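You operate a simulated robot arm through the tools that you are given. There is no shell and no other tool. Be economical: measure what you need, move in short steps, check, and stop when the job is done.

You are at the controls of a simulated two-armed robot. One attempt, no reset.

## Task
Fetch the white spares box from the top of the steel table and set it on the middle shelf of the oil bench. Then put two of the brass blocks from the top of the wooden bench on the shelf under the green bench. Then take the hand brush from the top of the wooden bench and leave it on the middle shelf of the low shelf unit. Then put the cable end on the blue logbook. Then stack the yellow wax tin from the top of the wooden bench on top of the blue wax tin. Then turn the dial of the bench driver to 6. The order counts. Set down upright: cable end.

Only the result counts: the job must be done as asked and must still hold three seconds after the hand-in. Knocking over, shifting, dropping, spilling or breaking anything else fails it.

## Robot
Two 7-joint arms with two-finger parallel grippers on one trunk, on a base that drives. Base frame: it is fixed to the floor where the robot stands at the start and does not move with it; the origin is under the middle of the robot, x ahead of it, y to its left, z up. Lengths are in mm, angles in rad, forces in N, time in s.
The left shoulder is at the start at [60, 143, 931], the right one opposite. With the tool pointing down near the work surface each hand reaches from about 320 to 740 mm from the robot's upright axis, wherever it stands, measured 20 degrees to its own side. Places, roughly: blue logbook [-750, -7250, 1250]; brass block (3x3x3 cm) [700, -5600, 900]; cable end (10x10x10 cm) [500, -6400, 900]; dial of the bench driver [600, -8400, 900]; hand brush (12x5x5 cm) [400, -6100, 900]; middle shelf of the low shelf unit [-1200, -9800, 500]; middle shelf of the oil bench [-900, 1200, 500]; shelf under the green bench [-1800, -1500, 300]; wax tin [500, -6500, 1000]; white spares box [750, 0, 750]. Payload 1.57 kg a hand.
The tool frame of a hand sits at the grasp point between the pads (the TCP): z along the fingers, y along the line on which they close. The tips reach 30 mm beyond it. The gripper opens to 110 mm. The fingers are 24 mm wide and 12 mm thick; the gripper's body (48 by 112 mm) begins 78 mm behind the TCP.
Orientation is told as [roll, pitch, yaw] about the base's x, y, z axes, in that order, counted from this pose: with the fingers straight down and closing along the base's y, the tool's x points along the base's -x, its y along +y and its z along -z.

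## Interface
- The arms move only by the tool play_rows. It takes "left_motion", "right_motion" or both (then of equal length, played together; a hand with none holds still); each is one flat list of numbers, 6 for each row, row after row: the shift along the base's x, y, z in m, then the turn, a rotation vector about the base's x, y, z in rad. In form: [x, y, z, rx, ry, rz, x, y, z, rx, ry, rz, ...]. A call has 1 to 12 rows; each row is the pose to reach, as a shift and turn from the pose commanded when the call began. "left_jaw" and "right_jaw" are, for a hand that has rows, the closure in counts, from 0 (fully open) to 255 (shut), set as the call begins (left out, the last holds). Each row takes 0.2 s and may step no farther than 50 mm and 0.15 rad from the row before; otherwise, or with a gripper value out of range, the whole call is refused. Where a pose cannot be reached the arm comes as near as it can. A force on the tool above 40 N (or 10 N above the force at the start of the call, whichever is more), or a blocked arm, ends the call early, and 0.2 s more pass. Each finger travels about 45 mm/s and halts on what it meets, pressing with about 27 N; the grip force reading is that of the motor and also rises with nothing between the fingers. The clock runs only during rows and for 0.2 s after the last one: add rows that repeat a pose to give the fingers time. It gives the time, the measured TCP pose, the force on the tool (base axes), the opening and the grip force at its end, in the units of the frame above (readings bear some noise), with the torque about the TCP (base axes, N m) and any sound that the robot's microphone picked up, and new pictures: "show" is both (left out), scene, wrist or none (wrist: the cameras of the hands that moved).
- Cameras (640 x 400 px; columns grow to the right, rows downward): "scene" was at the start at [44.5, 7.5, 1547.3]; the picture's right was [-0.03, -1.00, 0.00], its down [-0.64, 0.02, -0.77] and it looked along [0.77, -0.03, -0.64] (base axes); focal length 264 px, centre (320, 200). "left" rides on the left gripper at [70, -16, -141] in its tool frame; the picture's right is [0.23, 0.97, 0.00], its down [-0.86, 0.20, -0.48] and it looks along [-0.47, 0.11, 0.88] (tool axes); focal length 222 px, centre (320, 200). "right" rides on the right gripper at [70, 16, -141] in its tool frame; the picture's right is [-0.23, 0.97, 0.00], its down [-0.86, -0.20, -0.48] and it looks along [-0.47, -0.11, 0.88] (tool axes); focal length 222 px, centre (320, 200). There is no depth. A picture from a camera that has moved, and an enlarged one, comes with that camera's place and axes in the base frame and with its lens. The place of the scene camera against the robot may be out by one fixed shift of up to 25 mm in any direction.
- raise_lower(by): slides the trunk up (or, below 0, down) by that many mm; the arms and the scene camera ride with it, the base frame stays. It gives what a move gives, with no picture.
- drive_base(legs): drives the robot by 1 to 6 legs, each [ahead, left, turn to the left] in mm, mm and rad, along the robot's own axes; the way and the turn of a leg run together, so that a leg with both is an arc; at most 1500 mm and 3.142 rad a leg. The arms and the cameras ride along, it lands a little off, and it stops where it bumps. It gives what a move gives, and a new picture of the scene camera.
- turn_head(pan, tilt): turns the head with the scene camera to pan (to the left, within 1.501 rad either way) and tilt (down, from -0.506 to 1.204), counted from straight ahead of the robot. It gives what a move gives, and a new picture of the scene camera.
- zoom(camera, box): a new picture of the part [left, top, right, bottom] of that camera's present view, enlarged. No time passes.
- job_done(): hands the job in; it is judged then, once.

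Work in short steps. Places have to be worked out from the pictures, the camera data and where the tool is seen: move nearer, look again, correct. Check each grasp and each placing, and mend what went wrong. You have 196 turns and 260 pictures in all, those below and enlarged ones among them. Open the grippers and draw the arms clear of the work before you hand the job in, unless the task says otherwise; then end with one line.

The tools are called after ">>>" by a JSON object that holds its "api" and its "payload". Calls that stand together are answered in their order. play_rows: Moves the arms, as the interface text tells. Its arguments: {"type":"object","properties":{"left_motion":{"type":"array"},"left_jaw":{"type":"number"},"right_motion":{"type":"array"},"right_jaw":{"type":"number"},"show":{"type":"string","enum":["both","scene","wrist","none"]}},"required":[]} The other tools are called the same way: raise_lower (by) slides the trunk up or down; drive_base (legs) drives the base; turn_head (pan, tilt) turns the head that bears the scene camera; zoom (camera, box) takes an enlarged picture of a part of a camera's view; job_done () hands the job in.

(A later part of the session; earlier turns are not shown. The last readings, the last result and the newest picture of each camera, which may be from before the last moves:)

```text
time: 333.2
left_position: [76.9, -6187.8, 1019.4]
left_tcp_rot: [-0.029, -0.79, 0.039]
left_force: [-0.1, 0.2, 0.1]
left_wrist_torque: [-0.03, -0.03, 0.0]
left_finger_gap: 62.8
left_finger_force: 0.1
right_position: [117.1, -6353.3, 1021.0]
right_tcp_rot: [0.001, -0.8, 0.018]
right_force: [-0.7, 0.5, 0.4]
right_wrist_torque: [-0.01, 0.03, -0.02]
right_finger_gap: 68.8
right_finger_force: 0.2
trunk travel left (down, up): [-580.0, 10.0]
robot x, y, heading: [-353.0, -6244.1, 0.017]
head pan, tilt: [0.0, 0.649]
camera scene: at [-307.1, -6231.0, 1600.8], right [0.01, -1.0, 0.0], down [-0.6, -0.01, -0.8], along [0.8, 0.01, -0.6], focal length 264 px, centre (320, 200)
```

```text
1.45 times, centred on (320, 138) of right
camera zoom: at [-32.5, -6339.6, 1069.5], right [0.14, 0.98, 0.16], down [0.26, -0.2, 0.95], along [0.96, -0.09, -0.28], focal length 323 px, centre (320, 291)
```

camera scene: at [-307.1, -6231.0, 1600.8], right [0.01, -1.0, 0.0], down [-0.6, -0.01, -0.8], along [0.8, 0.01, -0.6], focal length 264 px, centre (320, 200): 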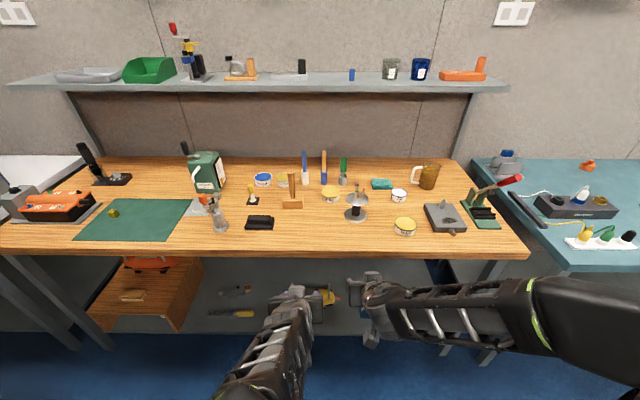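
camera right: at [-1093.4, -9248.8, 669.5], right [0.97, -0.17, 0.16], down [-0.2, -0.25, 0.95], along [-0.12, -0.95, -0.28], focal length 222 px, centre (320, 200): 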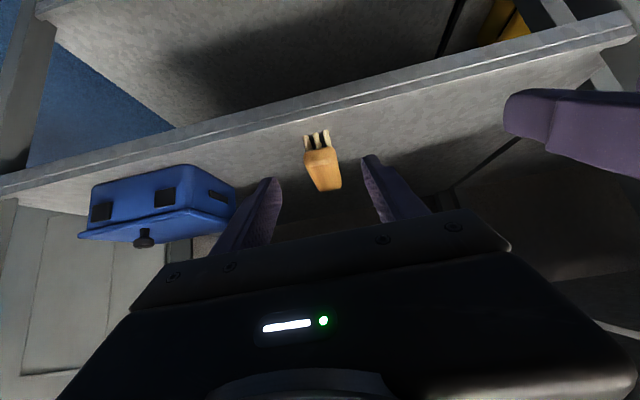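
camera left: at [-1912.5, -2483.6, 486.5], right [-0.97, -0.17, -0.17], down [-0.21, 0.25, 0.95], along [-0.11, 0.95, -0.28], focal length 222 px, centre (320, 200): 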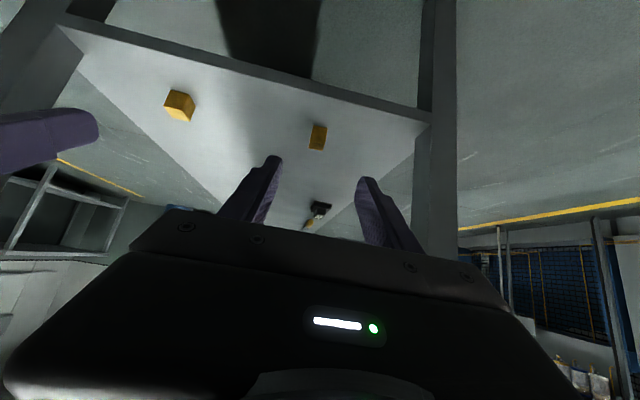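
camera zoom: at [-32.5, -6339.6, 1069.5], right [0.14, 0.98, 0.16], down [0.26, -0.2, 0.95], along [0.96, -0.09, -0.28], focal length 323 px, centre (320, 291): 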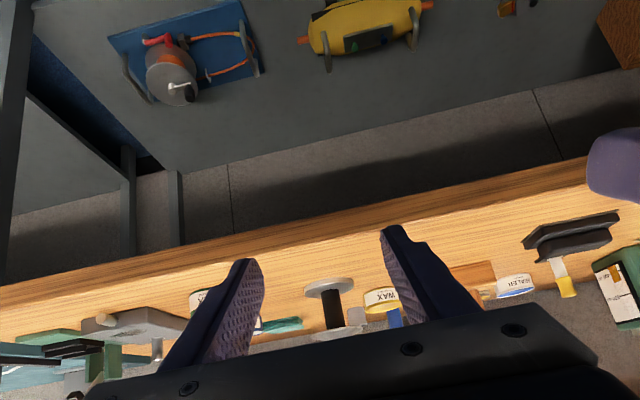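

The cable end is a bobbin: base and dish ~92 mm across, stem ~34 mm, stem zone about z 912-965, at around (530,-6367). I'll grip the stem with the right hand tilted close to horizontal. Driving nearer and pitching the hand.

>>> {"api": "drive_base", "payload": {"legs": [[260, 0, -0.015]]}}

>>> {"api": "play_rows", "payload": {"right_motion": [0, 0, 0, 0, -0.11, 0, 0, 0, -0.01, 0, -0.22, 0, 0, 0, -0.02, 0, -0.334, 0, 0, 0, -0.03, 0, -0.334, 0], "right_jaw": 85}}

```text
time: 335.1
left_position: [336.3, -6191.4, 1020.0]
left_tcp_rot: [-0.029, -0.789, 0.025]
left_force: [0.1, -0.2, -0.3]
left_wrist_torque: [0.0, 0.02, 0.04]
left_finger_gap: 62.8
left_finger_force: 0.0
right_position: [372.0, -6357.8, 1021.5]
right_tcp_rot: [0.003, -0.798, 0.003]
right_force: [-0.5, 0.4, 0.2]
right_wrist_torque: [-0.01, 0.01, -0.01]
right_finger_gap: 69.0
right_finger_force: 0.0
trunk travel left (down, up): [-580.0, 10.0]
robot x, y, heading: [-97.2, -6238.9, -0.003]
head pan, tilt: [0.0, 0.649]
camera scene: at [-49.2, -6229.9, 1600.7], right [0.0, -1.0, 0.0], down [-0.61, 0.0, -0.8], along [0.8, 0.0, -0.61], focal length 264 px, centre (320, 200)
```

scene: 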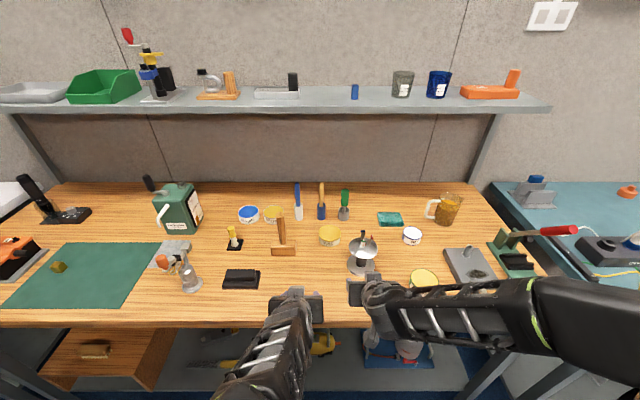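

```text
time: 336.1
left_position: [334.5, -6192.4, 1019.1]
left_tcp_rot: [-0.028, -0.79, 0.025]
left_force: [-0.2, 0.0, 0.7]
left_wrist_torque: [0.02, 0.0, 0.01]
left_finger_gap: 62.7
left_finger_force: 0.0
right_position: [413.7, -6337.8, 983.3]
right_tcp_rot: [0.001, -1.134, 0.005]
right_force: [0.2, 0.6, 0.1]
right_wrist_torque: [0.02, 0.0, 0.0]
right_finger_gap: 73.3
right_finger_force: 0.0
right hand out of reach, approached as far as the arm can: row 1, 2, 3, 4
trunk travel left (down, up): [-580.0, 10.0]
robot x, y, heading: [-97.5, -6241.0, 0.005]
head pan, tilt: [0.0, 0.649]
camera scene: at [-50.8, -6230.2, 1600.8], right [0.0, -1.0, 0.0], down [-0.6, 0.0, -0.8], along [0.8, 0.0, -0.6], focal length 264 px, centre (320, 200)
camera right: at [257.1, -6323.1, 981.5], right [0.09, 0.97, 0.21], down [-0.07, -0.2, 0.98], along [0.99, -0.1, 0.05], focal length 222 px, centre (320, 200)
```

scene: 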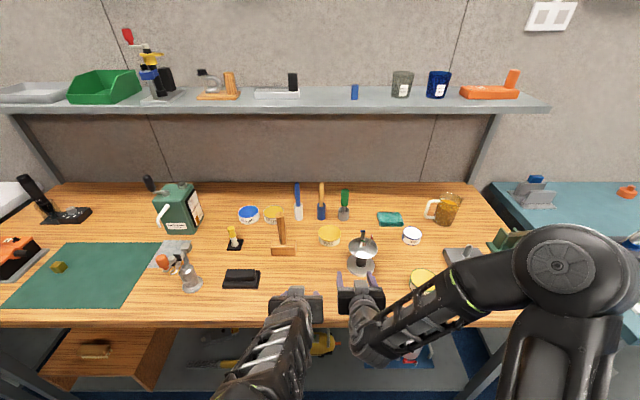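
right: 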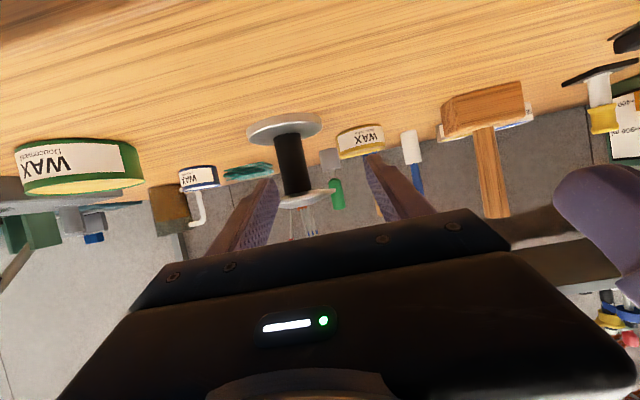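

From the wrist view: stem at (521,-6371), spanning z 911-975. I'm centring laterally at z≈941 before advancing.

>>> {"api": "play_rows", "payload": {"right_motion": [0, -0.017, -0.02, 0, 0, 0, 0, -0.033, -0.042, 0, 0, 0, 0.02, -0.033, -0.042, 0, 0, 0, 0.02, -0.033, -0.042, 0, 0, 0], "show": "wrist"}}

```text
time: 337.1
left_position: [335.5, -6193.5, 1019.9]
left_tcp_rot: [-0.028, -0.789, 0.023]
left_force: [0.1, 0.3, -0.5]
left_wrist_torque: [-0.01, 0.0, -0.01]
left_finger_gap: 62.5
left_finger_force: 0.2
right_position: [433.9, -6371.0, 942.8]
right_tcp_rot: [0.001, -1.134, 0.007]
right_force: [-0.1, -0.3, -0.5]
right_wrist_torque: [0.01, -0.01, -0.01]
right_finger_gap: 73.5
right_finger_force: 0.0
trunk travel left (down, up): [-580.0, 10.0]
robot x, y, heading: [-95.6, -6240.1, -0.005]
head pan, tilt: [0.0, 0.649]
camera right: at [278.4, -6355.7, 938.6], right [0.09, 0.97, 0.21], down [-0.07, -0.2, 0.98], along [0.99, -0.1, 0.05], focal length 222 px, centre (320, 200)
```

right: 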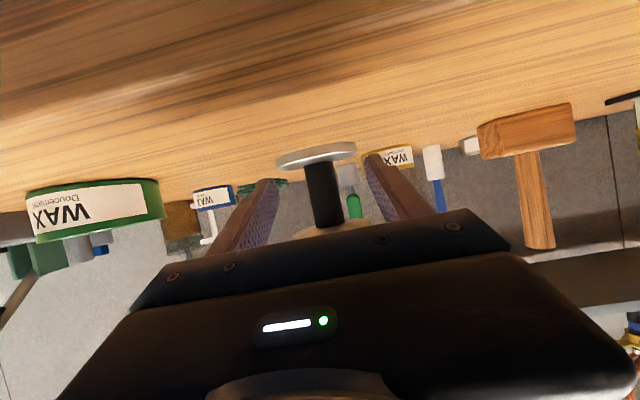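

Stem is centred. Advancing to the stem.

>>> {"api": "play_rows", "payload": {"right_motion": [0.02, -0.001, -0.001, 0, 0, 0, 0.04, -0.002, -0.002, 0, 0, 0, 0.06, -0.002, -0.002, 0, 0, 0, 0.078, -0.002, -0.002, 0, 0, 0, 0.078, -0.002, -0.002, 0, 0, 0]}}

>>> {"api": "zoom", "payload": {"camera": "scene", "box": [310, 210, 430, 300]}}

```text
time: 338.3
left_position: [335.7, -6192.4, 1019.1]
left_tcp_rot: [-0.028, -0.788, 0.025]
left_force: [-0.7, 0.7, 0.8]
left_wrist_torque: [-0.02, -0.01, 0.01]
left_finger_gap: 62.5
left_finger_force: 0.1
right_position: [514.2, -6369.9, 941.3]
right_tcp_rot: [-0.002, -1.132, 0.01]
right_force: [0.4, 0.3, 0.2]
right_wrist_torque: [-0.01, 0.02, 0.01]
right_finger_gap: 73.4
right_finger_force: 0.0
trunk travel left (down, up): [-580.0, 10.0]
robot x, y, heading: [-95.9, -6238.6, -0.002]
head pan, tilt: [0.0, 0.649]
camera scene: at [-50.8, -6229.9, 1600.8], right [0.0, -1.0, 0.0], down [-0.6, 0.0, -0.8], along [0.8, 0.0, -0.6], focal length 264 px, centre (320, 200)
camera right: at [356.3, -6355.7, 937.6], right [0.09, 0.97, 0.21], down [-0.07, -0.2, 0.98], along [0.99, -0.1, 0.05], focal length 222 px, centre (320, 200)
```

scene: 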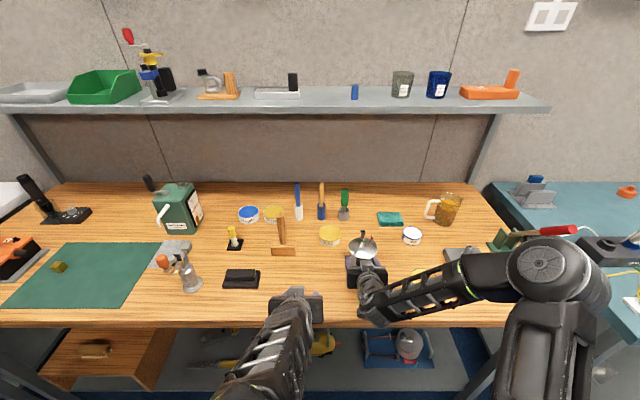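
right: 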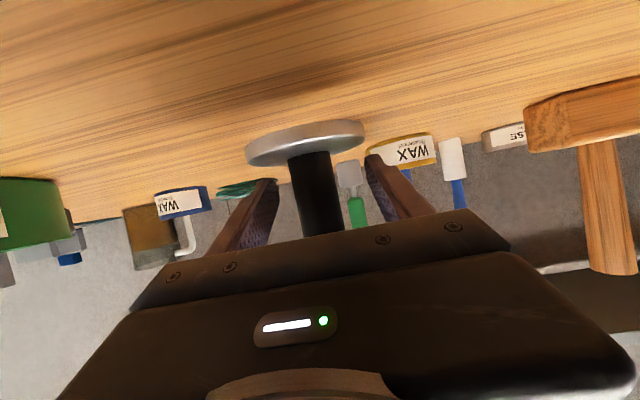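

```text
4.44 times, centred on (370, 255) of scene
camera zoom: at [-50.8, -6229.9, 1600.8], right [0.0, -1.0, 0.0], down [-0.6, 0.0, -0.8], along [0.8, 0.0, -0.6], focal length 1174 px, centre (98, -44)
```

zoom: 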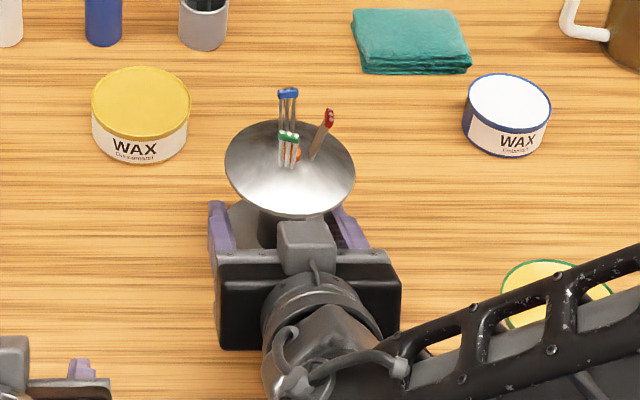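

The stem sits about 9 mm beyond the TCP, centred between the fingers. Closing.

>>> {"api": "play_rows", "payload": {"right_motion": [0, 0, 0, 0, 0, 0, 0, 0, 0, 0, 0, 0, 0, 0, 0, 0, 0, 0, 0, 0, 0, 0, 0, 0], "right_jaw": 255, "show": "wrist"}}

```text
time: 339.3
left_position: [334.3, -6191.6, 1018.7]
left_tcp_rot: [-0.029, -0.79, 0.023]
left_force: [0.5, -0.6, -0.5]
left_wrist_torque: [0.03, 0.0, 0.01]
left_finger_gap: 62.5
left_finger_force: 0.0
right_position: [514.5, -6370.0, 941.4]
right_tcp_rot: [-0.002, -1.133, 0.006]
right_force: [0.4, -2.2, 0.9]
right_wrist_torque: [0.05, -0.08, -0.04]
right_finger_gap: 33.5
right_finger_force: 26.7
trunk travel left (down, up): [-580.0, 10.0]
robot x, y, heading: [-98.3, -6238.1, -0.001]
head pan, tilt: [0.0, 0.649]
camera right: at [356.2, -6356.0, 937.5], right [0.09, 0.97, 0.21], down [-0.07, -0.2, 0.98], along [0.99, -0.1, 0.05], focal length 222 px, centre (320, 200)
```

right: 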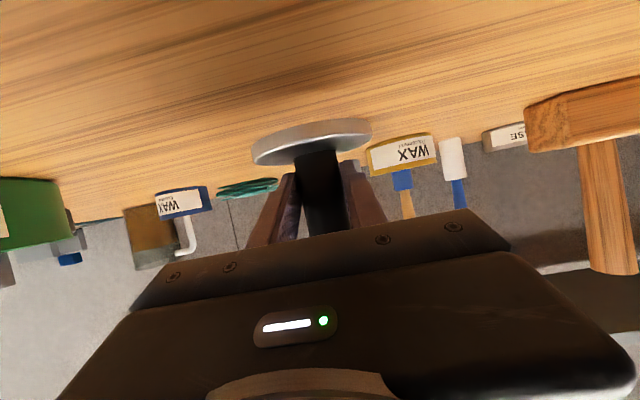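

The stem is gripped at 33.5 mm. Lifting straight up.

>>> {"api": "play_rows", "payload": {"right_motion": [0, 0, 0.01, 0, 0, 0, 0, 0, 0.03, 0, 0, 0, 0, 0, 0.07, 0, 0, 0, 0, 0, 0.11, 0, 0, 0, 0, 0, 0.15, 0, 0, 0, -0.03, 0, 0.17, 0, 0, 0]}}

```text
time: 340.7
left_position: [333.9, -6192.1, 1020.1]
left_tcp_rot: [-0.031, -0.79, 0.025]
left_force: [-1.1, -0.4, 0.1]
left_wrist_torque: [0.0, 0.02, 0.01]
left_finger_gap: 62.6
left_finger_force: 0.0
right_position: [481.4, -6369.7, 1109.7]
right_tcp_rot: [-0.001, -1.135, 0.007]
right_force: [-0.3, 0.0, -3.9]
right_wrist_torque: [0.03, 0.07, 0.0]
right_finger_gap: 33.0
right_finger_force: 27.1
trunk travel left (down, up): [-580.0, 10.0]
robot x, y, heading: [-93.4, -6240.0, 0.002]
head pan, tilt: [0.0, 0.649]
camera scene: at [-52.1, -6229.6, 1600.8], right [0.0, -1.0, 0.0], down [-0.6, 0.0, -0.8], along [0.8, 0.0, -0.6], focal length 264 px, centre (320, 200)
camera right: at [324.7, -6355.2, 1107.1], right [0.09, 0.97, 0.21], down [-0.07, -0.2, 0.98], along [0.99, -0.1, 0.05], focal length 222 px, centre (320, 200)
```

scene: 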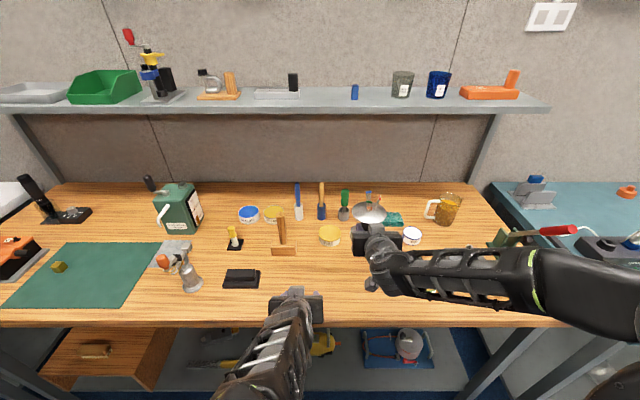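
right: 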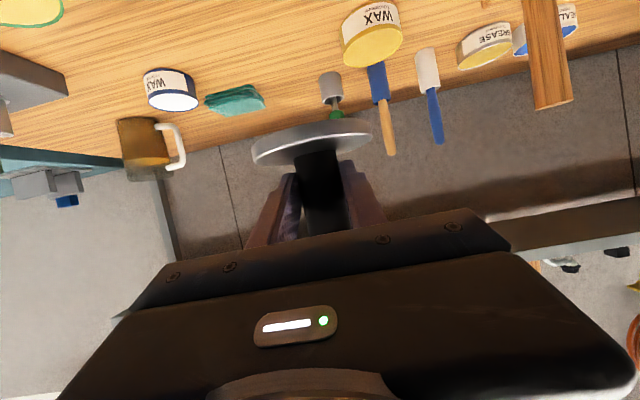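

The cable end is held level. I'm driving off the bench and turning to face the island's panel.

>>> {"api": "drive_base", "payload": {"legs": [[-250, 0, 0], [0, 0, 3.135], [-40, 550, 0]]}}

>>> {"api": "turn_head", "payload": {"pan": 0.4, "tilt": 0.5}}

```text
time: 352.7
left_position: [-707.7, -6857.4, 1017.6]
left_tcp_rot: [-0.028, -0.79, -3.075]
left_force: [0.6, -0.8, 1.3]
left_wrist_torque: [0.0, -0.01, 0.0]
left_finger_gap: 62.5
left_finger_force: 0.0
right_position: [-862.9, -6685.9, 1110.8]
right_tcp_rot: [-0.001, -1.133, -3.092]
right_force: [0.1, -0.3, -3.1]
right_wrist_torque: [0.02, -0.05, 0.01]
right_finger_gap: 33.4
right_finger_force: 27.1
trunk travel left (down, up): [-580.0, 10.0]
robot x, y, heading: [-277.6, -6789.6, -3.102]
head pan, tilt: [0.0, 0.649]
camera scene: at [-346.4, -6782.6, 1600.7], right [-0.04, 1.0, 0.0], down [0.6, 0.03, -0.8], along [-0.8, -0.03, -0.6], focal length 264 px, centre (320, 200)
```

scene: 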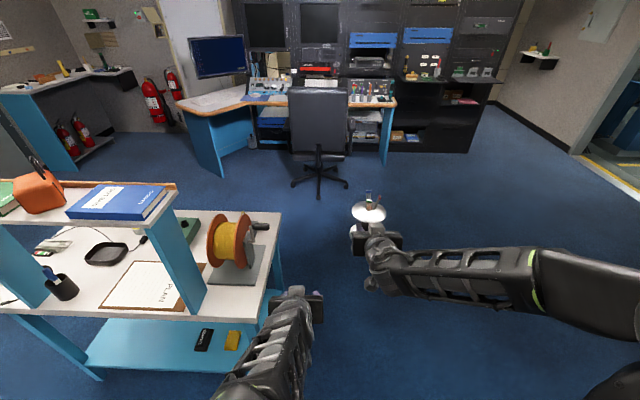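

```text
time: 353.6
left_position: [-707.5, -6855.8, 1019.3]
left_tcp_rot: [-0.03, -0.79, -3.075]
left_force: [-0.7, 0.7, -0.3]
left_wrist_torque: [0.0, 0.01, -0.01]
left_finger_gap: 62.5
left_finger_force: 0.1
right_position: [-863.7, -6685.2, 1110.1]
right_tcp_rot: [0.002, -1.133, -3.093]
right_force: [0.1, 0.6, -3.0]
right_wrist_torque: [0.01, -0.07, 0.01]
right_finger_gap: 33.2
right_finger_force: 26.6
trunk travel left (down, up): [-580.0, 10.0]
robot x, y, heading: [-277.7, -6788.4, -3.105]
head pan, tilt: [0.4, 0.499]
camera scene: at [-342.1, -6817.1, 1614.1], right [-0.43, 0.9, 0.0], down [0.43, 0.2, -0.88], along [-0.79, -0.38, -0.48], focal length 264 px, centre (320, 200)
```

scene: 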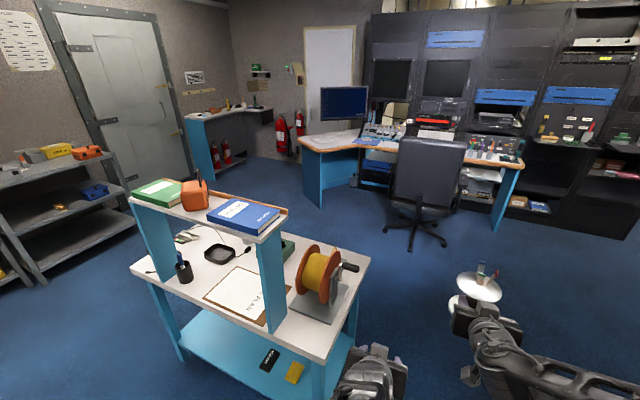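

Triangulating gives the logbook centre at ≈(-872,-7348), top z≈1181, lying axis-aligned. I'm raising the cable end to z≈1300 and then sliding along the aisle.

>>> {"api": "play_rows", "payload": {"right_motion": [0, 0, 0.04, 0, 0, 0, 0, 0, 0.08, 0, 0, 0, 0, 0, 0.12, 0, 0, 0, 0, 0, 0.16, 0, 0, 0, 0, 0, 0.19, 0, 0, 0, 0, 0, 0.19, 0, 0, 0], "show": "none"}}

>>> {"api": "drive_base", "payload": {"legs": [[-47, 400, -0.037]]}}

>>> {"api": "zoom", "payload": {"camera": "right", "box": [0, 0, 640, 400]}}

```text
time: 355.0
left_position: [-707.8, -6855.9, 1019.6]
left_tcp_rot: [-0.03, -0.79, -3.075]
left_force: [0.0, -0.7, 0.4]
left_wrist_torque: [0.03, 0.02, -0.02]
left_finger_gap: 62.7
left_finger_force: 0.0
right_position: [-862.8, -6684.0, 1300.6]
right_tcp_rot: [0.0, -1.133, -3.094]
right_force: [0.5, -0.6, -3.1]
right_wrist_torque: [-0.01, -0.04, 0.01]
right_finger_gap: 33.1
right_finger_force: 26.7
trunk travel left (down, up): [-580.0, 10.0]
robot x, y, heading: [-273.2, -6790.5, -3.102]
head pan, tilt: [0.4, 0.499]
```

```text
time: 357.4
left_position: [-654.2, -7232.3, 1019.7]
left_tcp_rot: [-0.027, -0.788, -3.114]
left_force: [0.0, 0.1, -0.4]
left_wrist_torque: [0.02, 0.01, -0.01]
left_finger_gap: 62.7
left_finger_force: 0.1
right_position: [-802.7, -7053.1, 1299.7]
right_tcp_rot: [-0.001, -1.133, -3.131]
right_force: [0.1, 0.7, -2.7]
right_wrist_torque: [0.01, -0.05, 0.0]
right_finger_gap: 33.2
right_finger_force: 26.6
trunk travel left (down, up): [-580.0, 10.0]
robot x, y, heading: [-226.3, -7183.4, -3.136]
head pan, tilt: [0.4, 0.499]
camera scene: at [-287.7, -7208.7, 1614.1], right [-0.39, 0.92, 0.0], down [0.44, 0.19, -0.88], along [-0.81, -0.34, -0.48], focal length 264 px, centre (320, 200)
```

scene: 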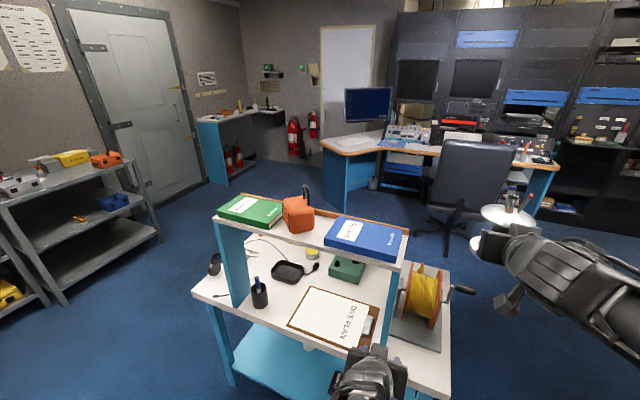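

```text
1.00 times, centred on (320, 200) of right (not enlarged: the box is as wide or as high as the picture)
camera zoom: at [-643.7, -7069.5, 1296.3], right [-0.09, -0.97, 0.2], down [0.07, 0.2, 0.98], along [-0.99, 0.1, 0.05], focal length 222 px, centre (320, 200)
```

zoom: 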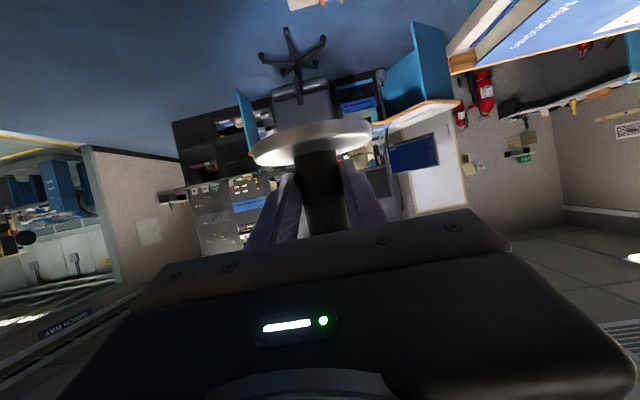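

Sliding on left by 255 mm, so the cable end is above the logbook.

>>> {"api": "drive_base", "payload": {"legs": [[0, 255, -0.005]]}}

>>> {"api": "zoom", "payload": {"camera": "scene", "box": [300, 130, 540, 280]}}

>>> {"api": "zoom", "payload": {"camera": "right", "box": [0, 0, 640, 400]}}

```text
time: 359.3
left_position: [-654.7, -7487.5, 1018.5]
left_tcp_rot: [-0.03, -0.788, -3.117]
left_force: [0.6, 0.2, 0.4]
left_wrist_torque: [0.04, 0.01, 0.0]
left_finger_gap: 62.5
left_finger_force: 0.1
right_position: [-801.2, -7308.4, 1300.0]
right_tcp_rot: [-0.003, -1.134, -3.135]
right_force: [0.7, 0.2, -3.5]
right_wrist_torque: [0.04, -0.06, -0.02]
right_finger_gap: 33.2
right_finger_force: 27.1
trunk travel left (down, up): [-580.0, 10.0]
robot x, y, heading: [-224.0, -7433.9, 3.145]
head pan, tilt: [0.4, 0.499]
camera scene: at [-287.6, -7464.3, 1614.1], right [-0.39, 0.92, 0.0], down [0.44, 0.19, -0.88], along [-0.81, -0.34, -0.48], focal length 264 px, centre (320, 200)
```

scene: 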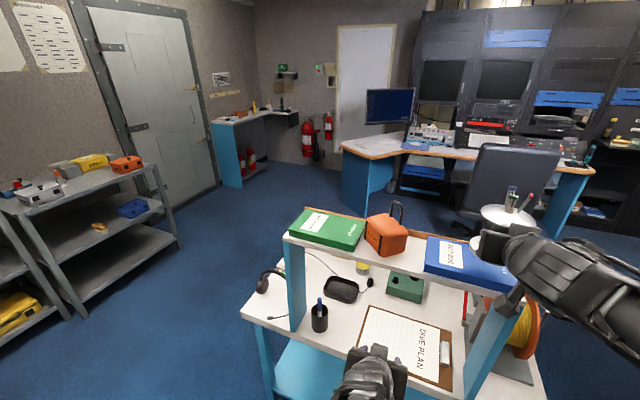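

```text
2.67 times, centred on (420, 205) of scene
camera zoom: at [-287.6, -7464.3, 1614.1], right [-0.39, 0.92, 0.0], down [0.44, 0.19, -0.88], along [-0.81, -0.34, -0.48], focal length 704 px, centre (53, 187)
```

zoom: 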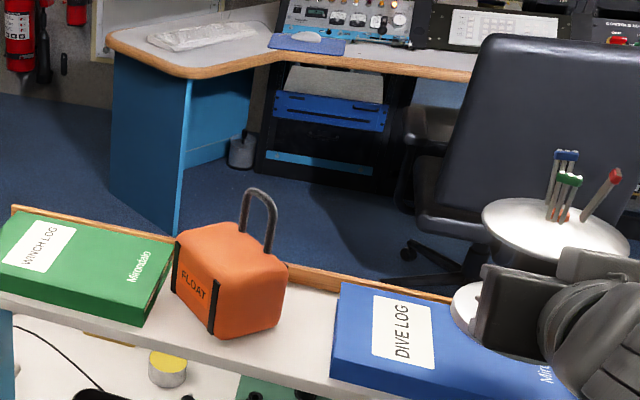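

```text
1.00 times, centred on (320, 200) of right (not enlarged: the box is as wide or as high as the picture)
camera zoom: at [-643.1, -7324.0, 1296.3], right [-0.09, -0.97, 0.2], down [0.07, 0.2, 0.98], along [-0.99, 0.1, 0.05], focal length 222 px, centre (320, 200)
```

zoom: 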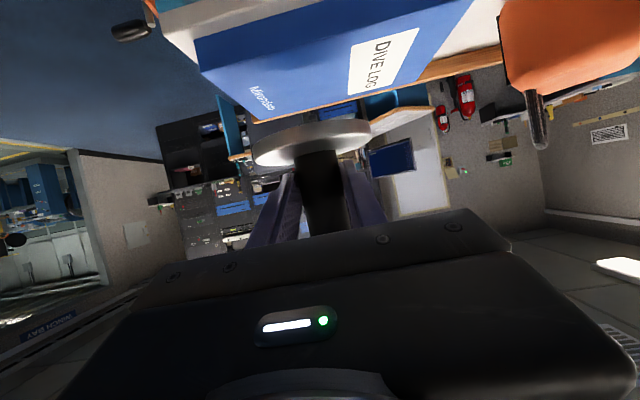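

The wrist view gives the logbook top at z≈1175, x -820 to -970, y -7225 to -7470. I'm moving over its middle and descending to 1245.

>>> {"api": "play_rows", "payload": {"right_motion": [-0.03, -0.01, 0, 0, 0, 0, -0.06, -0.02, -0.01, 0, 0, 0, -0.079, -0.032, -0.025, 0, 0, 0, -0.079, -0.032, -0.045, 0, 0, 0, -0.079, -0.032, -0.055, 0, 0, 0]}}

>>> {"api": "zoom", "payload": {"camera": "scene", "box": [340, 150, 540, 290]}}

```text
time: 360.5
left_position: [-653.0, -7485.7, 1019.9]
left_tcp_rot: [-0.026, -0.79, -3.117]
left_force: [-0.6, -0.7, 0.1]
left_wrist_torque: [-0.01, -0.02, 0.06]
left_finger_gap: 62.5
left_finger_force: 0.2
right_position: [-880.3, -7338.0, 1244.9]
right_tcp_rot: [-0.002, -1.134, -3.136]
right_force: [1.2, -0.7, -3.3]
right_wrist_torque: [0.02, -0.07, 0.02]
right_finger_gap: 33.2
right_finger_force: 27.1
trunk travel left (down, up): [-580.0, 10.0]
robot x, y, heading: [-223.7, -7439.1, 3.142]
head pan, tilt: [0.4, 0.499]
camera scene: at [-288.0, -7463.0, 1614.1], right [-0.39, 0.92, 0.0], down [0.44, 0.19, -0.88], along [-0.81, -0.34, -0.48], focal length 264 px, centre (320, 200)
camera right: at [-722.6, -7354.4, 1241.0], right [-0.09, -0.97, 0.21], down [0.07, 0.2, 0.98], along [-0.99, 0.1, 0.05], focal length 222 px, centre (320, 200)
```

scene: 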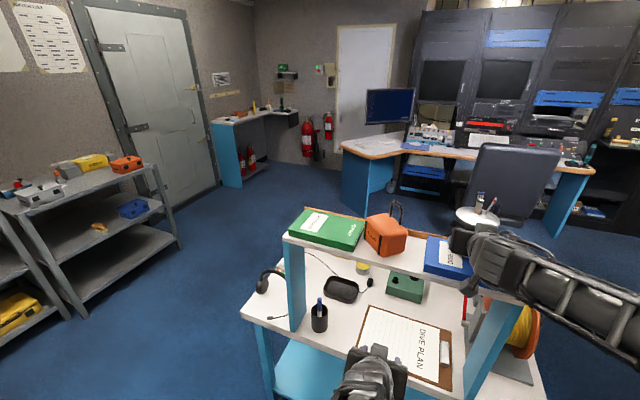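
right: 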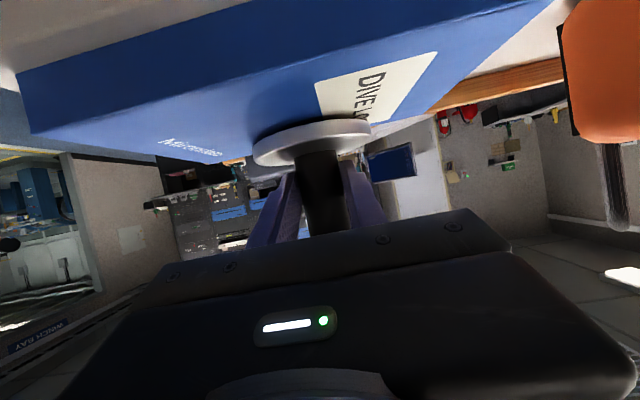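

```text
2.86 times, centred on (440, 220) of scene
camera zoom: at [-288.0, -7463.0, 1614.1], right [-0.39, 0.92, 0.0], down [0.44, 0.19, -0.88], along [-0.81, -0.34, -0.48], focal length 754 px, centre (-23, 143)
```

zoom: 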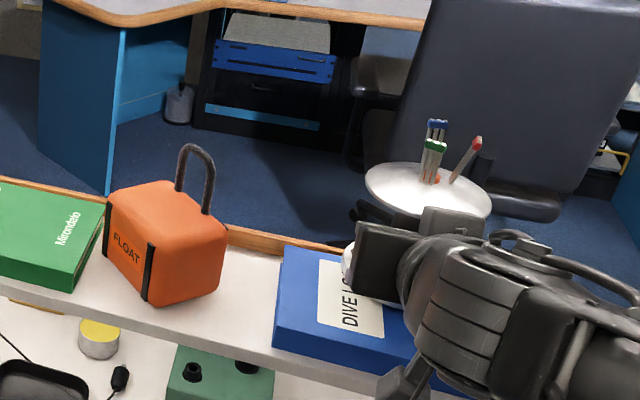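

Refined: the logbook top is at ~1196 and its centre x≈-860. I'm shifting back 27 mm and stepping down gently.

>>> {"api": "play_rows", "payload": {"right_motion": [0.014, 0, 0, 0, 0, 0, 0.027, 0, 0, 0, 0, 0, 0.027, 0, 0, 0, 0, 0], "show": "wrist"}}

>>> {"api": "play_rows", "payload": {"right_motion": [0, 0, -0.003, 0, 0, 0, 0, 0, -0.006, 0, 0, 0, 0, 0, -0.006, 0, 0, 0], "show": "none"}}

```text
time: 361.3
left_position: [-654.2, -7486.3, 1019.3]
left_tcp_rot: [-0.027, -0.789, -3.116]
left_force: [0.4, -0.3, 0.3]
left_wrist_torque: [-0.04, -0.01, -0.01]
left_finger_gap: 62.7
left_finger_force: 0.1
right_position: [-853.4, -7340.3, 1244.4]
right_tcp_rot: [-0.001, -1.132, -3.136]
right_force: [0.6, -0.5, -3.4]
right_wrist_torque: [-0.03, -0.07, 0.0]
right_finger_gap: 33.5
right_finger_force: 26.9
trunk travel left (down, up): [-580.0, 10.0]
robot x, y, heading: [-224.2, -7440.8, 3.142]
head pan, tilt: [0.4, 0.499]
camera right: at [-695.9, -7355.6, 1240.6], right [-0.09, -0.97, 0.21], down [0.07, 0.2, 0.98], along [-0.99, 0.1, 0.05], focal length 222 px, centre (320, 200)
```

right: 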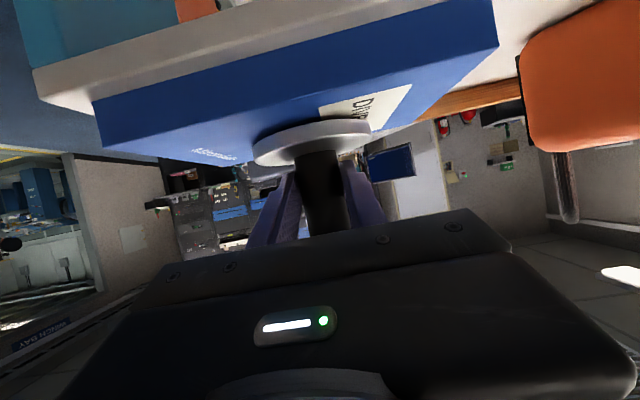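

```text
time: 362.1
left_position: [-653.8, -7485.6, 1019.1]
left_tcp_rot: [-0.028, -0.789, -3.118]
left_force: [0.3, -0.4, -0.5]
left_wrist_torque: [0.0, -0.01, -0.04]
left_finger_gap: 62.6
left_finger_force: 0.0
right_position: [-854.1, -7340.7, 1240.2]
right_tcp_rot: [0.0, -1.136, -3.136]
right_force: [-3.0, -0.1, 5.7]
right_wrist_torque: [-0.05, -0.14, 0.0]
right_finger_gap: 33.2
right_finger_force: 26.5
trunk travel left (down, up): [-580.0, 10.0]
robot x, y, heading: [-219.1, -7437.6, 3.145]
head pan, tilt: [0.4, 0.499]
```

Contact at TCP 1240, so the top is at ≈1200. The book centre is nearer x≈-848, so I'll lift 5 mm, shift +11 mm, and lower again.

>>> {"api": "play_rows", "payload": {"right_motion": [0, 0, 0.006, 0, 0, 0, 0.011, 0, 0.006, 0, 0, 0, 0.011, 0, 0.001, 0, 0, 0, 0.011, 0, -0.001, 0, 0, 0, 0.011, 0, -0.001, 0, 0, 0]}}

>>> {"api": "zoom", "payload": {"camera": "scene", "box": [380, 180, 540, 290]}}

```text
time: 363.3
left_position: [-654.0, -7485.1, 1020.0]
left_tcp_rot: [-0.029, -0.789, -3.118]
left_force: [0.0, 0.3, 0.7]
left_wrist_torque: [0.01, 0.0, 0.02]
left_finger_gap: 62.7
left_finger_force: 0.1
right_position: [-841.9, -7339.0, 1240.3]
right_tcp_rot: [-0.001, -1.135, -3.136]
right_force: [-4.2, -0.4, 8.5]
right_wrist_torque: [-0.04, -0.12, 0.01]
right_finger_gap: 33.1
right_finger_force: 27.0
trunk travel left (down, up): [-580.0, 10.0]
robot x, y, heading: [-221.1, -7438.9, 3.142]
head pan, tilt: [0.4, 0.499]
camera scene: at [-287.2, -7463.2, 1614.3], right [-0.39, 0.92, 0.0], down [0.44, 0.19, -0.88], along [-0.81, -0.34, -0.48], focal length 264 px, centre (320, 200)
camera right: at [-683.9, -7354.9, 1236.2], right [-0.09, -0.97, 0.21], down [0.07, 0.2, 0.98], along [-0.99, 0.1, 0.05], focal length 222 px, centre (320, 200)
```

scene: 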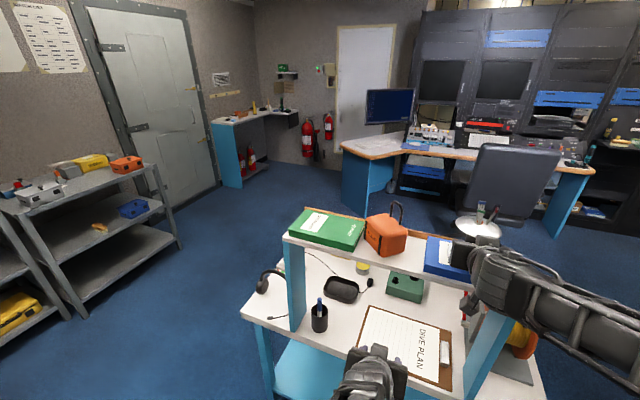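
right: 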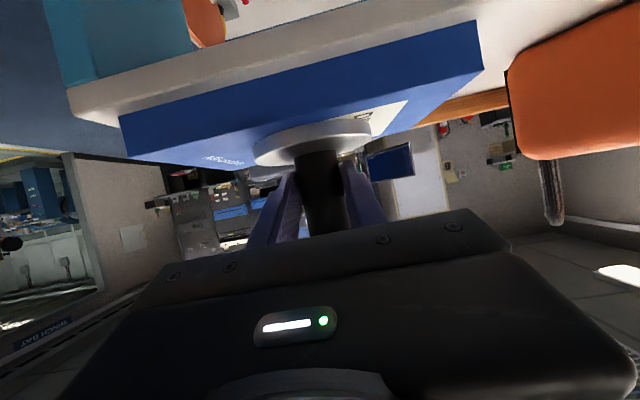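

```text
3.64 times, centred on (460, 235) of scene
camera zoom: at [-287.2, -7463.2, 1614.3], right [-0.39, 0.92, 0.0], down [0.44, 0.19, -0.88], along [-0.81, -0.34, -0.48], focal length 960 px, centre (-189, 73)
```

zoom: 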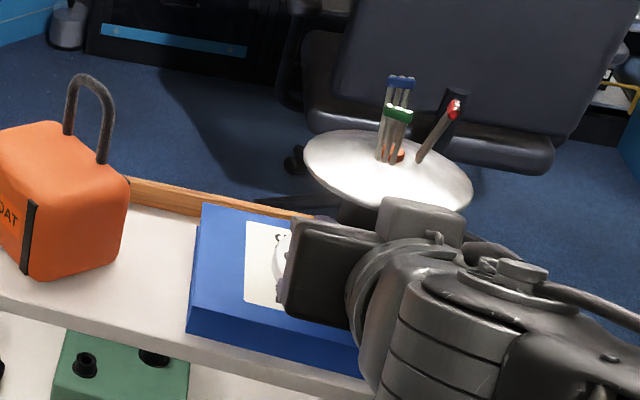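

The base rests centrally on the logbook. Opening and withdrawing horizontally.

>>> {"api": "play_rows", "payload": {"right_motion": [0, 0, 0.002, 0, 0, 0, 0, 0, 0.002, 0, 0, 0, 0, 0, 0.002, 0, 0, 0, 0, 0, 0.002, 0, 0, 0], "right_jaw": 85, "show": "wrist"}}

>>> {"api": "play_rows", "payload": {"right_motion": [0.02, 0, 0, 0, 0, 0, 0.04, 0, 0, 0, 0, 0, 0.07, 0, 0, 0, 0, 0, 0.1, 0, 0, 0, 0, 0]}}

```text
time: 364.3
left_position: [-653.3, -7485.2, 1019.6]
left_tcp_rot: [-0.028, -0.788, -3.116]
left_force: [0.0, -0.3, 0.1]
left_wrist_torque: [-0.01, -0.01, 0.0]
left_finger_gap: 62.6
left_finger_force: 0.1
right_position: [-841.6, -7337.9, 1241.1]
right_tcp_rot: [-0.001, -1.133, -3.136]
right_force: [-0.4, -0.7, -0.1]
right_wrist_torque: [0.0, 0.01, 0.0]
right_finger_gap: 73.4
right_finger_force: 0.0
trunk travel left (down, up): [-580.0, 10.0]
robot x, y, heading: [-220.9, -7437.9, 3.138]
head pan, tilt: [0.4, 0.499]
camera right: at [-683.5, -7354.6, 1236.9], right [-0.09, -0.97, 0.21], down [0.07, 0.2, 0.98], along [-0.99, 0.1, 0.05], focal length 222 px, centre (320, 200)
```

right: 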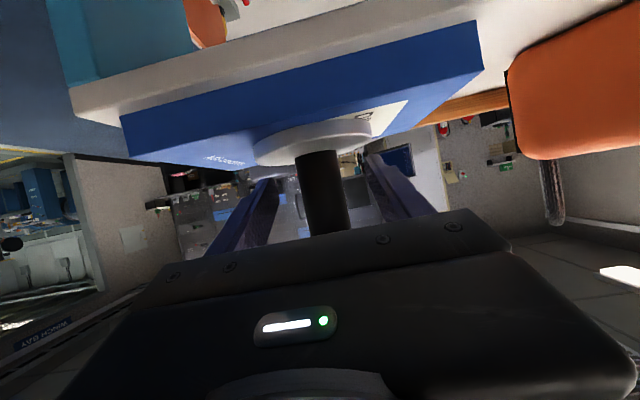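

```text
time: 365.3
left_position: [-653.0, -7484.9, 1018.8]
left_tcp_rot: [-0.027, -0.791, -3.117]
left_force: [0.6, 0.1, 0.8]
left_wrist_torque: [-0.01, 0.02, 0.03]
left_finger_gap: 62.5
left_finger_force: 0.0
right_position: [-739.6, -7336.7, 1240.7]
right_tcp_rot: [0.0, -1.134, -3.135]
right_force: [-0.6, 0.6, -0.8]
right_wrist_torque: [0.0, -0.03, -0.01]
right_finger_gap: 73.5
right_finger_force: 0.1
trunk travel left (down, up): [-580.0, 10.0]
robot x, y, heading: [-224.7, -7437.7, -3.147]
head pan, tilt: [0.4, 0.499]
camera scene: at [-286.3, -7462.8, 1614.2], right [-0.39, 0.92, 0.0], down [0.44, 0.19, -0.88], along [-0.81, -0.34, -0.48], focal length 264 px, centre (320, 200)
camera right: at [-581.4, -7353.0, 1236.5], right [-0.09, -0.97, 0.21], down [0.07, 0.2, 0.98], along [-0.99, 0.1, 0.05], focal length 222 px, centre (320, 200)
```

scene: 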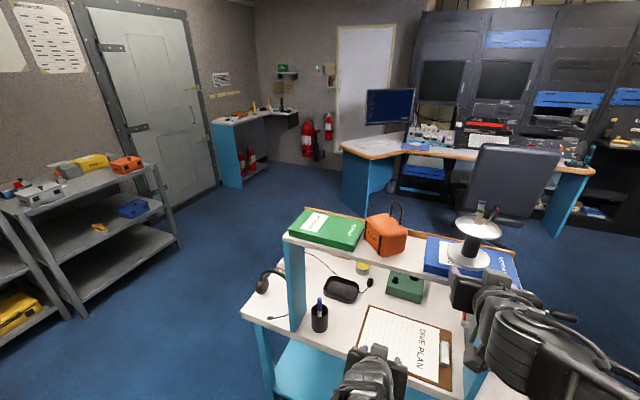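
right: 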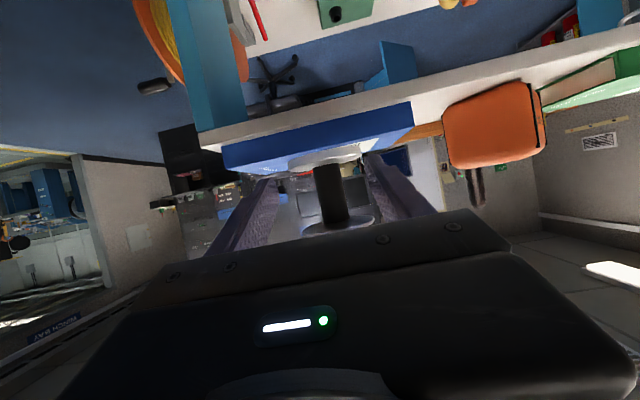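

The cable end stands upright on the logbook. Next are the wax tins: I'll lower the right hand, return its pitch to -0.8, and drive back to the wooden bench.

>>> {"api": "play_rows", "payload": {"right_motion": [0.02, 0, -0.02, 0, 0.05, 0, 0.03, 0, -0.06, 0, 0.12, 0, 0.03, 0, -0.1, 0, 0.19, 0, 0.03, 0, -0.14, 0, 0.26, 0, 0.03, 0, -0.18, 0, 0.3, 0, 0.03, 0, -0.2, 0, 0.334, 0], "show": "none"}}

>>> {"api": "drive_base", "payload": {"legs": [[0, -1250, 0], [0, 0, -3.14], [100, 0, 0]]}}

>>> {"api": "turn_head", "payload": {"pan": -0.2, "tilt": 0.65}}

```text
time: 366.7
left_position: [-653.1, -7487.4, 1019.7]
left_tcp_rot: [-0.03, -0.791, -3.117]
left_force: [0.9, -0.6, 0.0]
left_wrist_torque: [0.01, 0.01, 0.0]
left_finger_gap: 62.3
left_finger_force: 0.0
right_position: [-740.2, -7356.1, 1036.0]
right_tcp_rot: [-0.034, -1.47, -3.104]
right_force: [0.4, 0.3, 0.7]
right_wrist_torque: [0.01, -0.05, -0.01]
right_finger_gap: 73.1
right_finger_force: 0.0
right hand out of reach, approached as far as the arm can: row 3, 4, 5, 6
trunk travel left (down, up): [-580.0, 10.0]
robot x, y, heading: [-221.3, -7437.0, 3.145]
head pan, tilt: [0.4, 0.499]
```

```text
time: 381.0
left_position: [316.0, -6089.4, 1019.7]
left_tcp_rot: [-0.028, -0.788, 0.08]
left_force: [0.5, 0.0, -0.2]
left_wrist_torque: [0.01, 0.06, -0.01]
left_finger_gap: 62.4
left_finger_force: 0.0
right_position: [411.1, -6214.9, 1034.8]
right_tcp_rot: [-0.02, -1.465, 0.078]
right_force: [0.0, 0.4, 0.3]
right_wrist_torque: [0.0, 0.0, 0.0]
right_finger_gap: 73.5
right_finger_force: 0.1
trunk travel left (down, up): [-580.0, 10.0]
robot x, y, heading: [-113.8, -6155.9, 0.055]
head pan, tilt: [0.4, 0.499]
camera scene: at [-69.7, -6110.8, 1614.0], right [0.44, -0.9, 0.0], down [-0.43, -0.21, -0.88], along [0.79, 0.39, -0.48], focal length 264 px, centre (320, 200)
```

scene: 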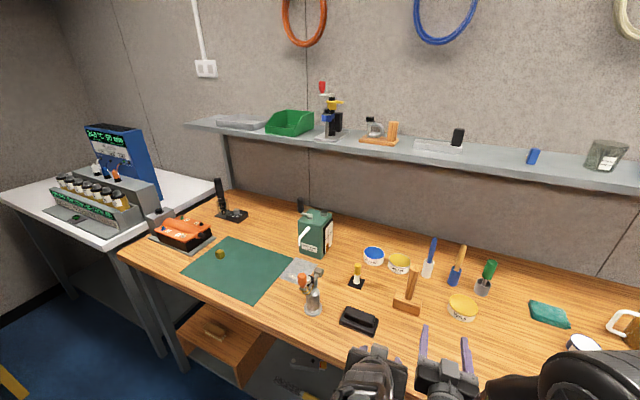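

```text
time: 382.0
left_position: [315.8, -6087.2, 1018.9]
left_tcp_rot: [-0.028, -0.787, 0.079]
left_force: [0.0, -0.2, -0.1]
left_wrist_torque: [0.01, -0.01, 0.0]
left_finger_gap: 62.8
left_finger_force: 0.1
right_position: [410.0, -6214.5, 1034.8]
right_tcp_rot: [-0.021, -1.466, 0.078]
right_force: [0.0, 0.2, -0.6]
right_wrist_torque: [0.0, 0.0, 0.0]
right_finger_gap: 73.4
right_finger_force: 0.1
trunk travel left (down, up): [-580.0, 10.0]
robot x, y, heading: [-114.0, -6160.1, 0.051]
head pan, tilt: [-0.201, 0.649]
camera scene: at [-67.7, -6163.4, 1600.8], right [-0.14, -0.99, 0.0], down [-0.6, 0.09, -0.8], along [0.79, -0.12, -0.6], focal length 264 px, centre (320, 200)
```

scene: 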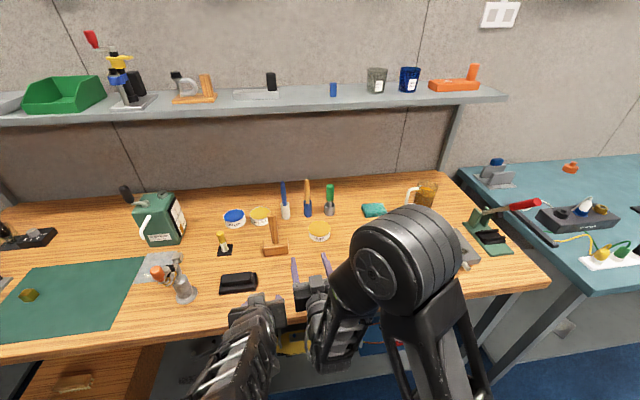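

My last rotation sign was wrong because the robot was facing the other way. Correcting the right hand's pitch to -0.8 now.

>>> {"api": "play_rows", "payload": {"right_motion": [0.02, -0.01, 0.0, 0, 0.12, -0.015, 0.04, -0.02, 0.0, 0, 0.24, -0.03, 0.06, -0.03, 0.0, 0, 0.36, -0.045, 0.08, -0.04, 0.0, 0, 0.48, -0.06, 0.1, -0.05, 0.0, 0, 0.58, -0.075, 0.1, -0.05, 0.0, 0, 0.666, -0.078, 0.1, -0.05, 0, 0, 0.666, -0.078], "right_jaw": 0}}

>>> {"api": "zoom", "payload": {"camera": "scene", "box": [260, 150, 440, 262]}}

```text
time: 383.6
left_position: [315.7, -6088.8, 1020.6]
left_tcp_rot: [-0.029, -0.787, 0.078]
left_force: [-0.7, 0.4, -0.6]
left_wrist_torque: [-0.01, 0.01, -0.01]
left_finger_gap: 62.6
left_finger_force: 0.0
right_position: [509.5, -6264.2, 1036.3]
right_tcp_rot: [0.015, -0.801, -0.035]
right_force: [-0.1, 0.0, -0.5]
right_wrist_torque: [0.0, 0.0, 0.01]
right_finger_gap: 109.6
right_finger_force: 0.1
trunk travel left (down, up): [-580.0, 10.0]
robot x, y, heading: [-110.6, -6159.5, 0.056]
head pan, tilt: [-0.201, 0.649]
camera scene: at [-67.5, -6163.6, 1600.7], right [-0.15, -0.99, 0.0], down [-0.6, 0.09, -0.8], along [0.79, -0.12, -0.6], focal length 264 px, centre (320, 200)
camera right: at [359.5, -6245.1, 1083.2], right [0.18, 0.97, 0.17], down [0.25, -0.22, 0.94], along [0.95, -0.13, -0.28], focal length 222 px, centre (320, 200)
```

scene: 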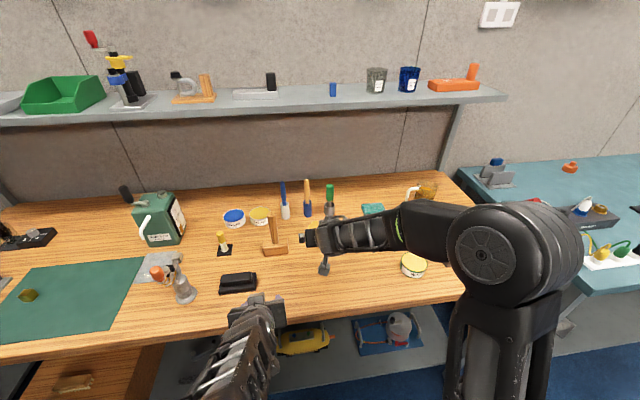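
right: 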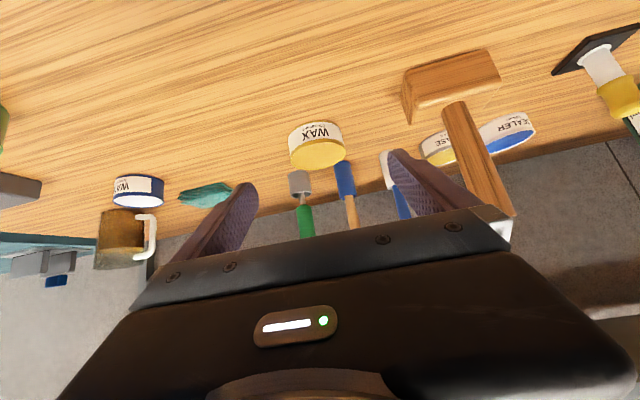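

```text
3.56 times, centred on (350, 206) of scene
camera zoom: at [-67.5, -6163.6, 1600.7], right [-0.15, -0.99, 0.0], down [-0.6, 0.09, -0.8], along [0.79, -0.12, -0.6], focal length 939 px, centre (213, 179)
```

zoom: 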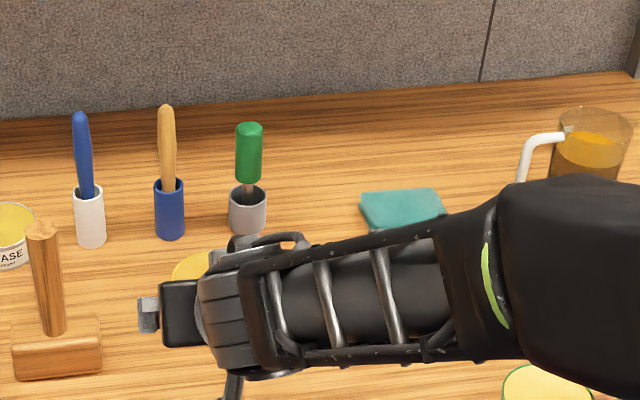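

The yellow tin is centred at about (653,-6270), radius 37, height 37. I'm driving forward 110 mm first.

>>> {"api": "drive_base", "payload": {"legs": [[110, 22, -0.05]]}}

>>> {"api": "zoom", "payload": {"camera": "right", "box": [0, 0, 640, 400]}}

```text
time: 384.8
left_position: [429.6, -6083.8, 1019.4]
left_tcp_rot: [-0.028, -0.787, 0.03]
left_force: [-0.1, 0.0, -0.6]
left_wrist_torque: [-0.02, 0.01, -0.06]
left_finger_gap: 62.5
left_finger_force: 0.0
right_position: [613.8, -6269.2, 1033.6]
right_tcp_rot: [0.01, -0.799, -0.083]
right_force: [0.6, -0.5, -0.4]
right_wrist_torque: [0.01, 0.0, -0.02]
right_finger_gap: 110.1
right_finger_force: 0.0
trunk travel left (down, up): [-580.0, 10.0]
robot x, y, heading: [-4.4, -6138.0, 0.005]
head pan, tilt: [-0.201, 0.649]
camera scene: at [43.7, -6140.5, 1600.7], right [-0.19, -0.98, 0.0], down [-0.59, 0.12, -0.8], along [0.78, -0.15, -0.61], focal length 264 px, centre (320, 200)
```

scene: 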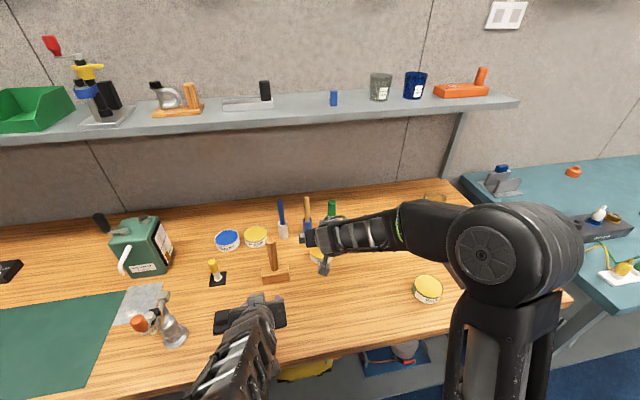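

```text
1.00 times, centred on (320, 200) of right (not enlarged: the box is as wide or as high as the picture)
camera zoom: at [465.9, -6242.2, 1082.4], right [0.23, 0.96, 0.17], down [0.24, -0.23, 0.94], along [0.94, -0.18, -0.28], focal length 222 px, centre (320, 200)
```

zoom: 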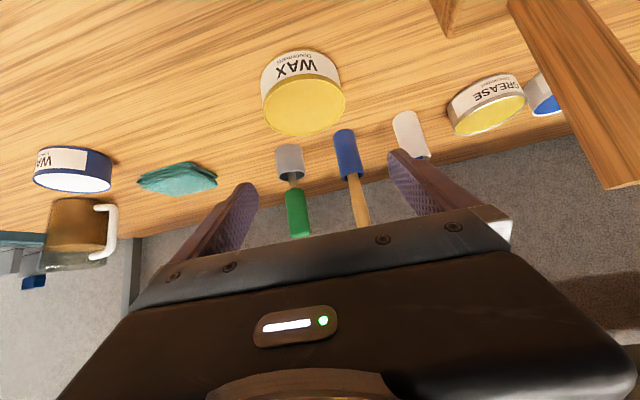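

Tin centre is ≈(648,-6273). I'm correcting the yaw and descending to a pre-grasp pose.

>>> {"api": "play_rows", "payload": {"right_motion": [-0.01, -0.001, -0.02, 0, 0, 0.04, -0.02, -0.002, -0.04, 0, 0, 0.083, -0.02, -0.004, -0.06, 0, 0, 0.083, -0.02, -0.004, -0.06, 0, 0, 0.083], "show": "wrist"}}

```text
time: 385.8
left_position: [427.7, -6084.9, 1019.2]
left_tcp_rot: [-0.027, -0.789, 0.029]
left_force: [0.3, -0.1, -0.3]
left_wrist_torque: [0.04, 0.0, 0.04]
left_finger_gap: 63.0
left_finger_force: 0.0
right_position: [591.0, -6273.1, 974.6]
right_tcp_rot: [0.013, -0.801, 0.0]
right_force: [-0.4, -0.5, -0.8]
right_wrist_torque: [0.03, 0.03, 0.01]
right_finger_gap: 110.0
right_finger_force: 0.1
trunk travel left (down, up): [-580.0, 10.0]
robot x, y, heading: [-3.3, -6137.1, 0.003]
head pan, tilt: [-0.201, 0.649]
camera right: at [442.7, -6257.7, 1022.3], right [0.15, 0.97, 0.17], down [0.25, -0.21, 0.94], along [0.96, -0.1, -0.28], focal length 222 px, centre (320, 200)
```

right: 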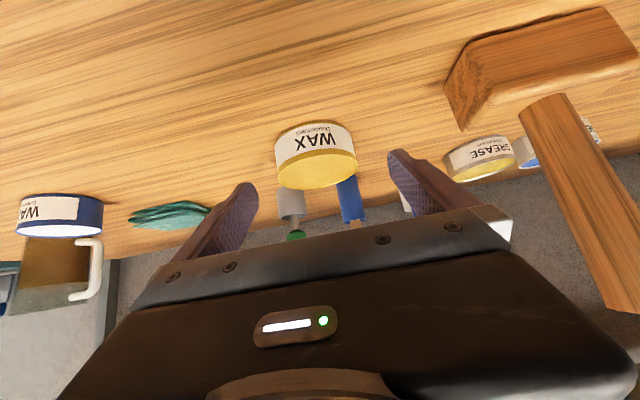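

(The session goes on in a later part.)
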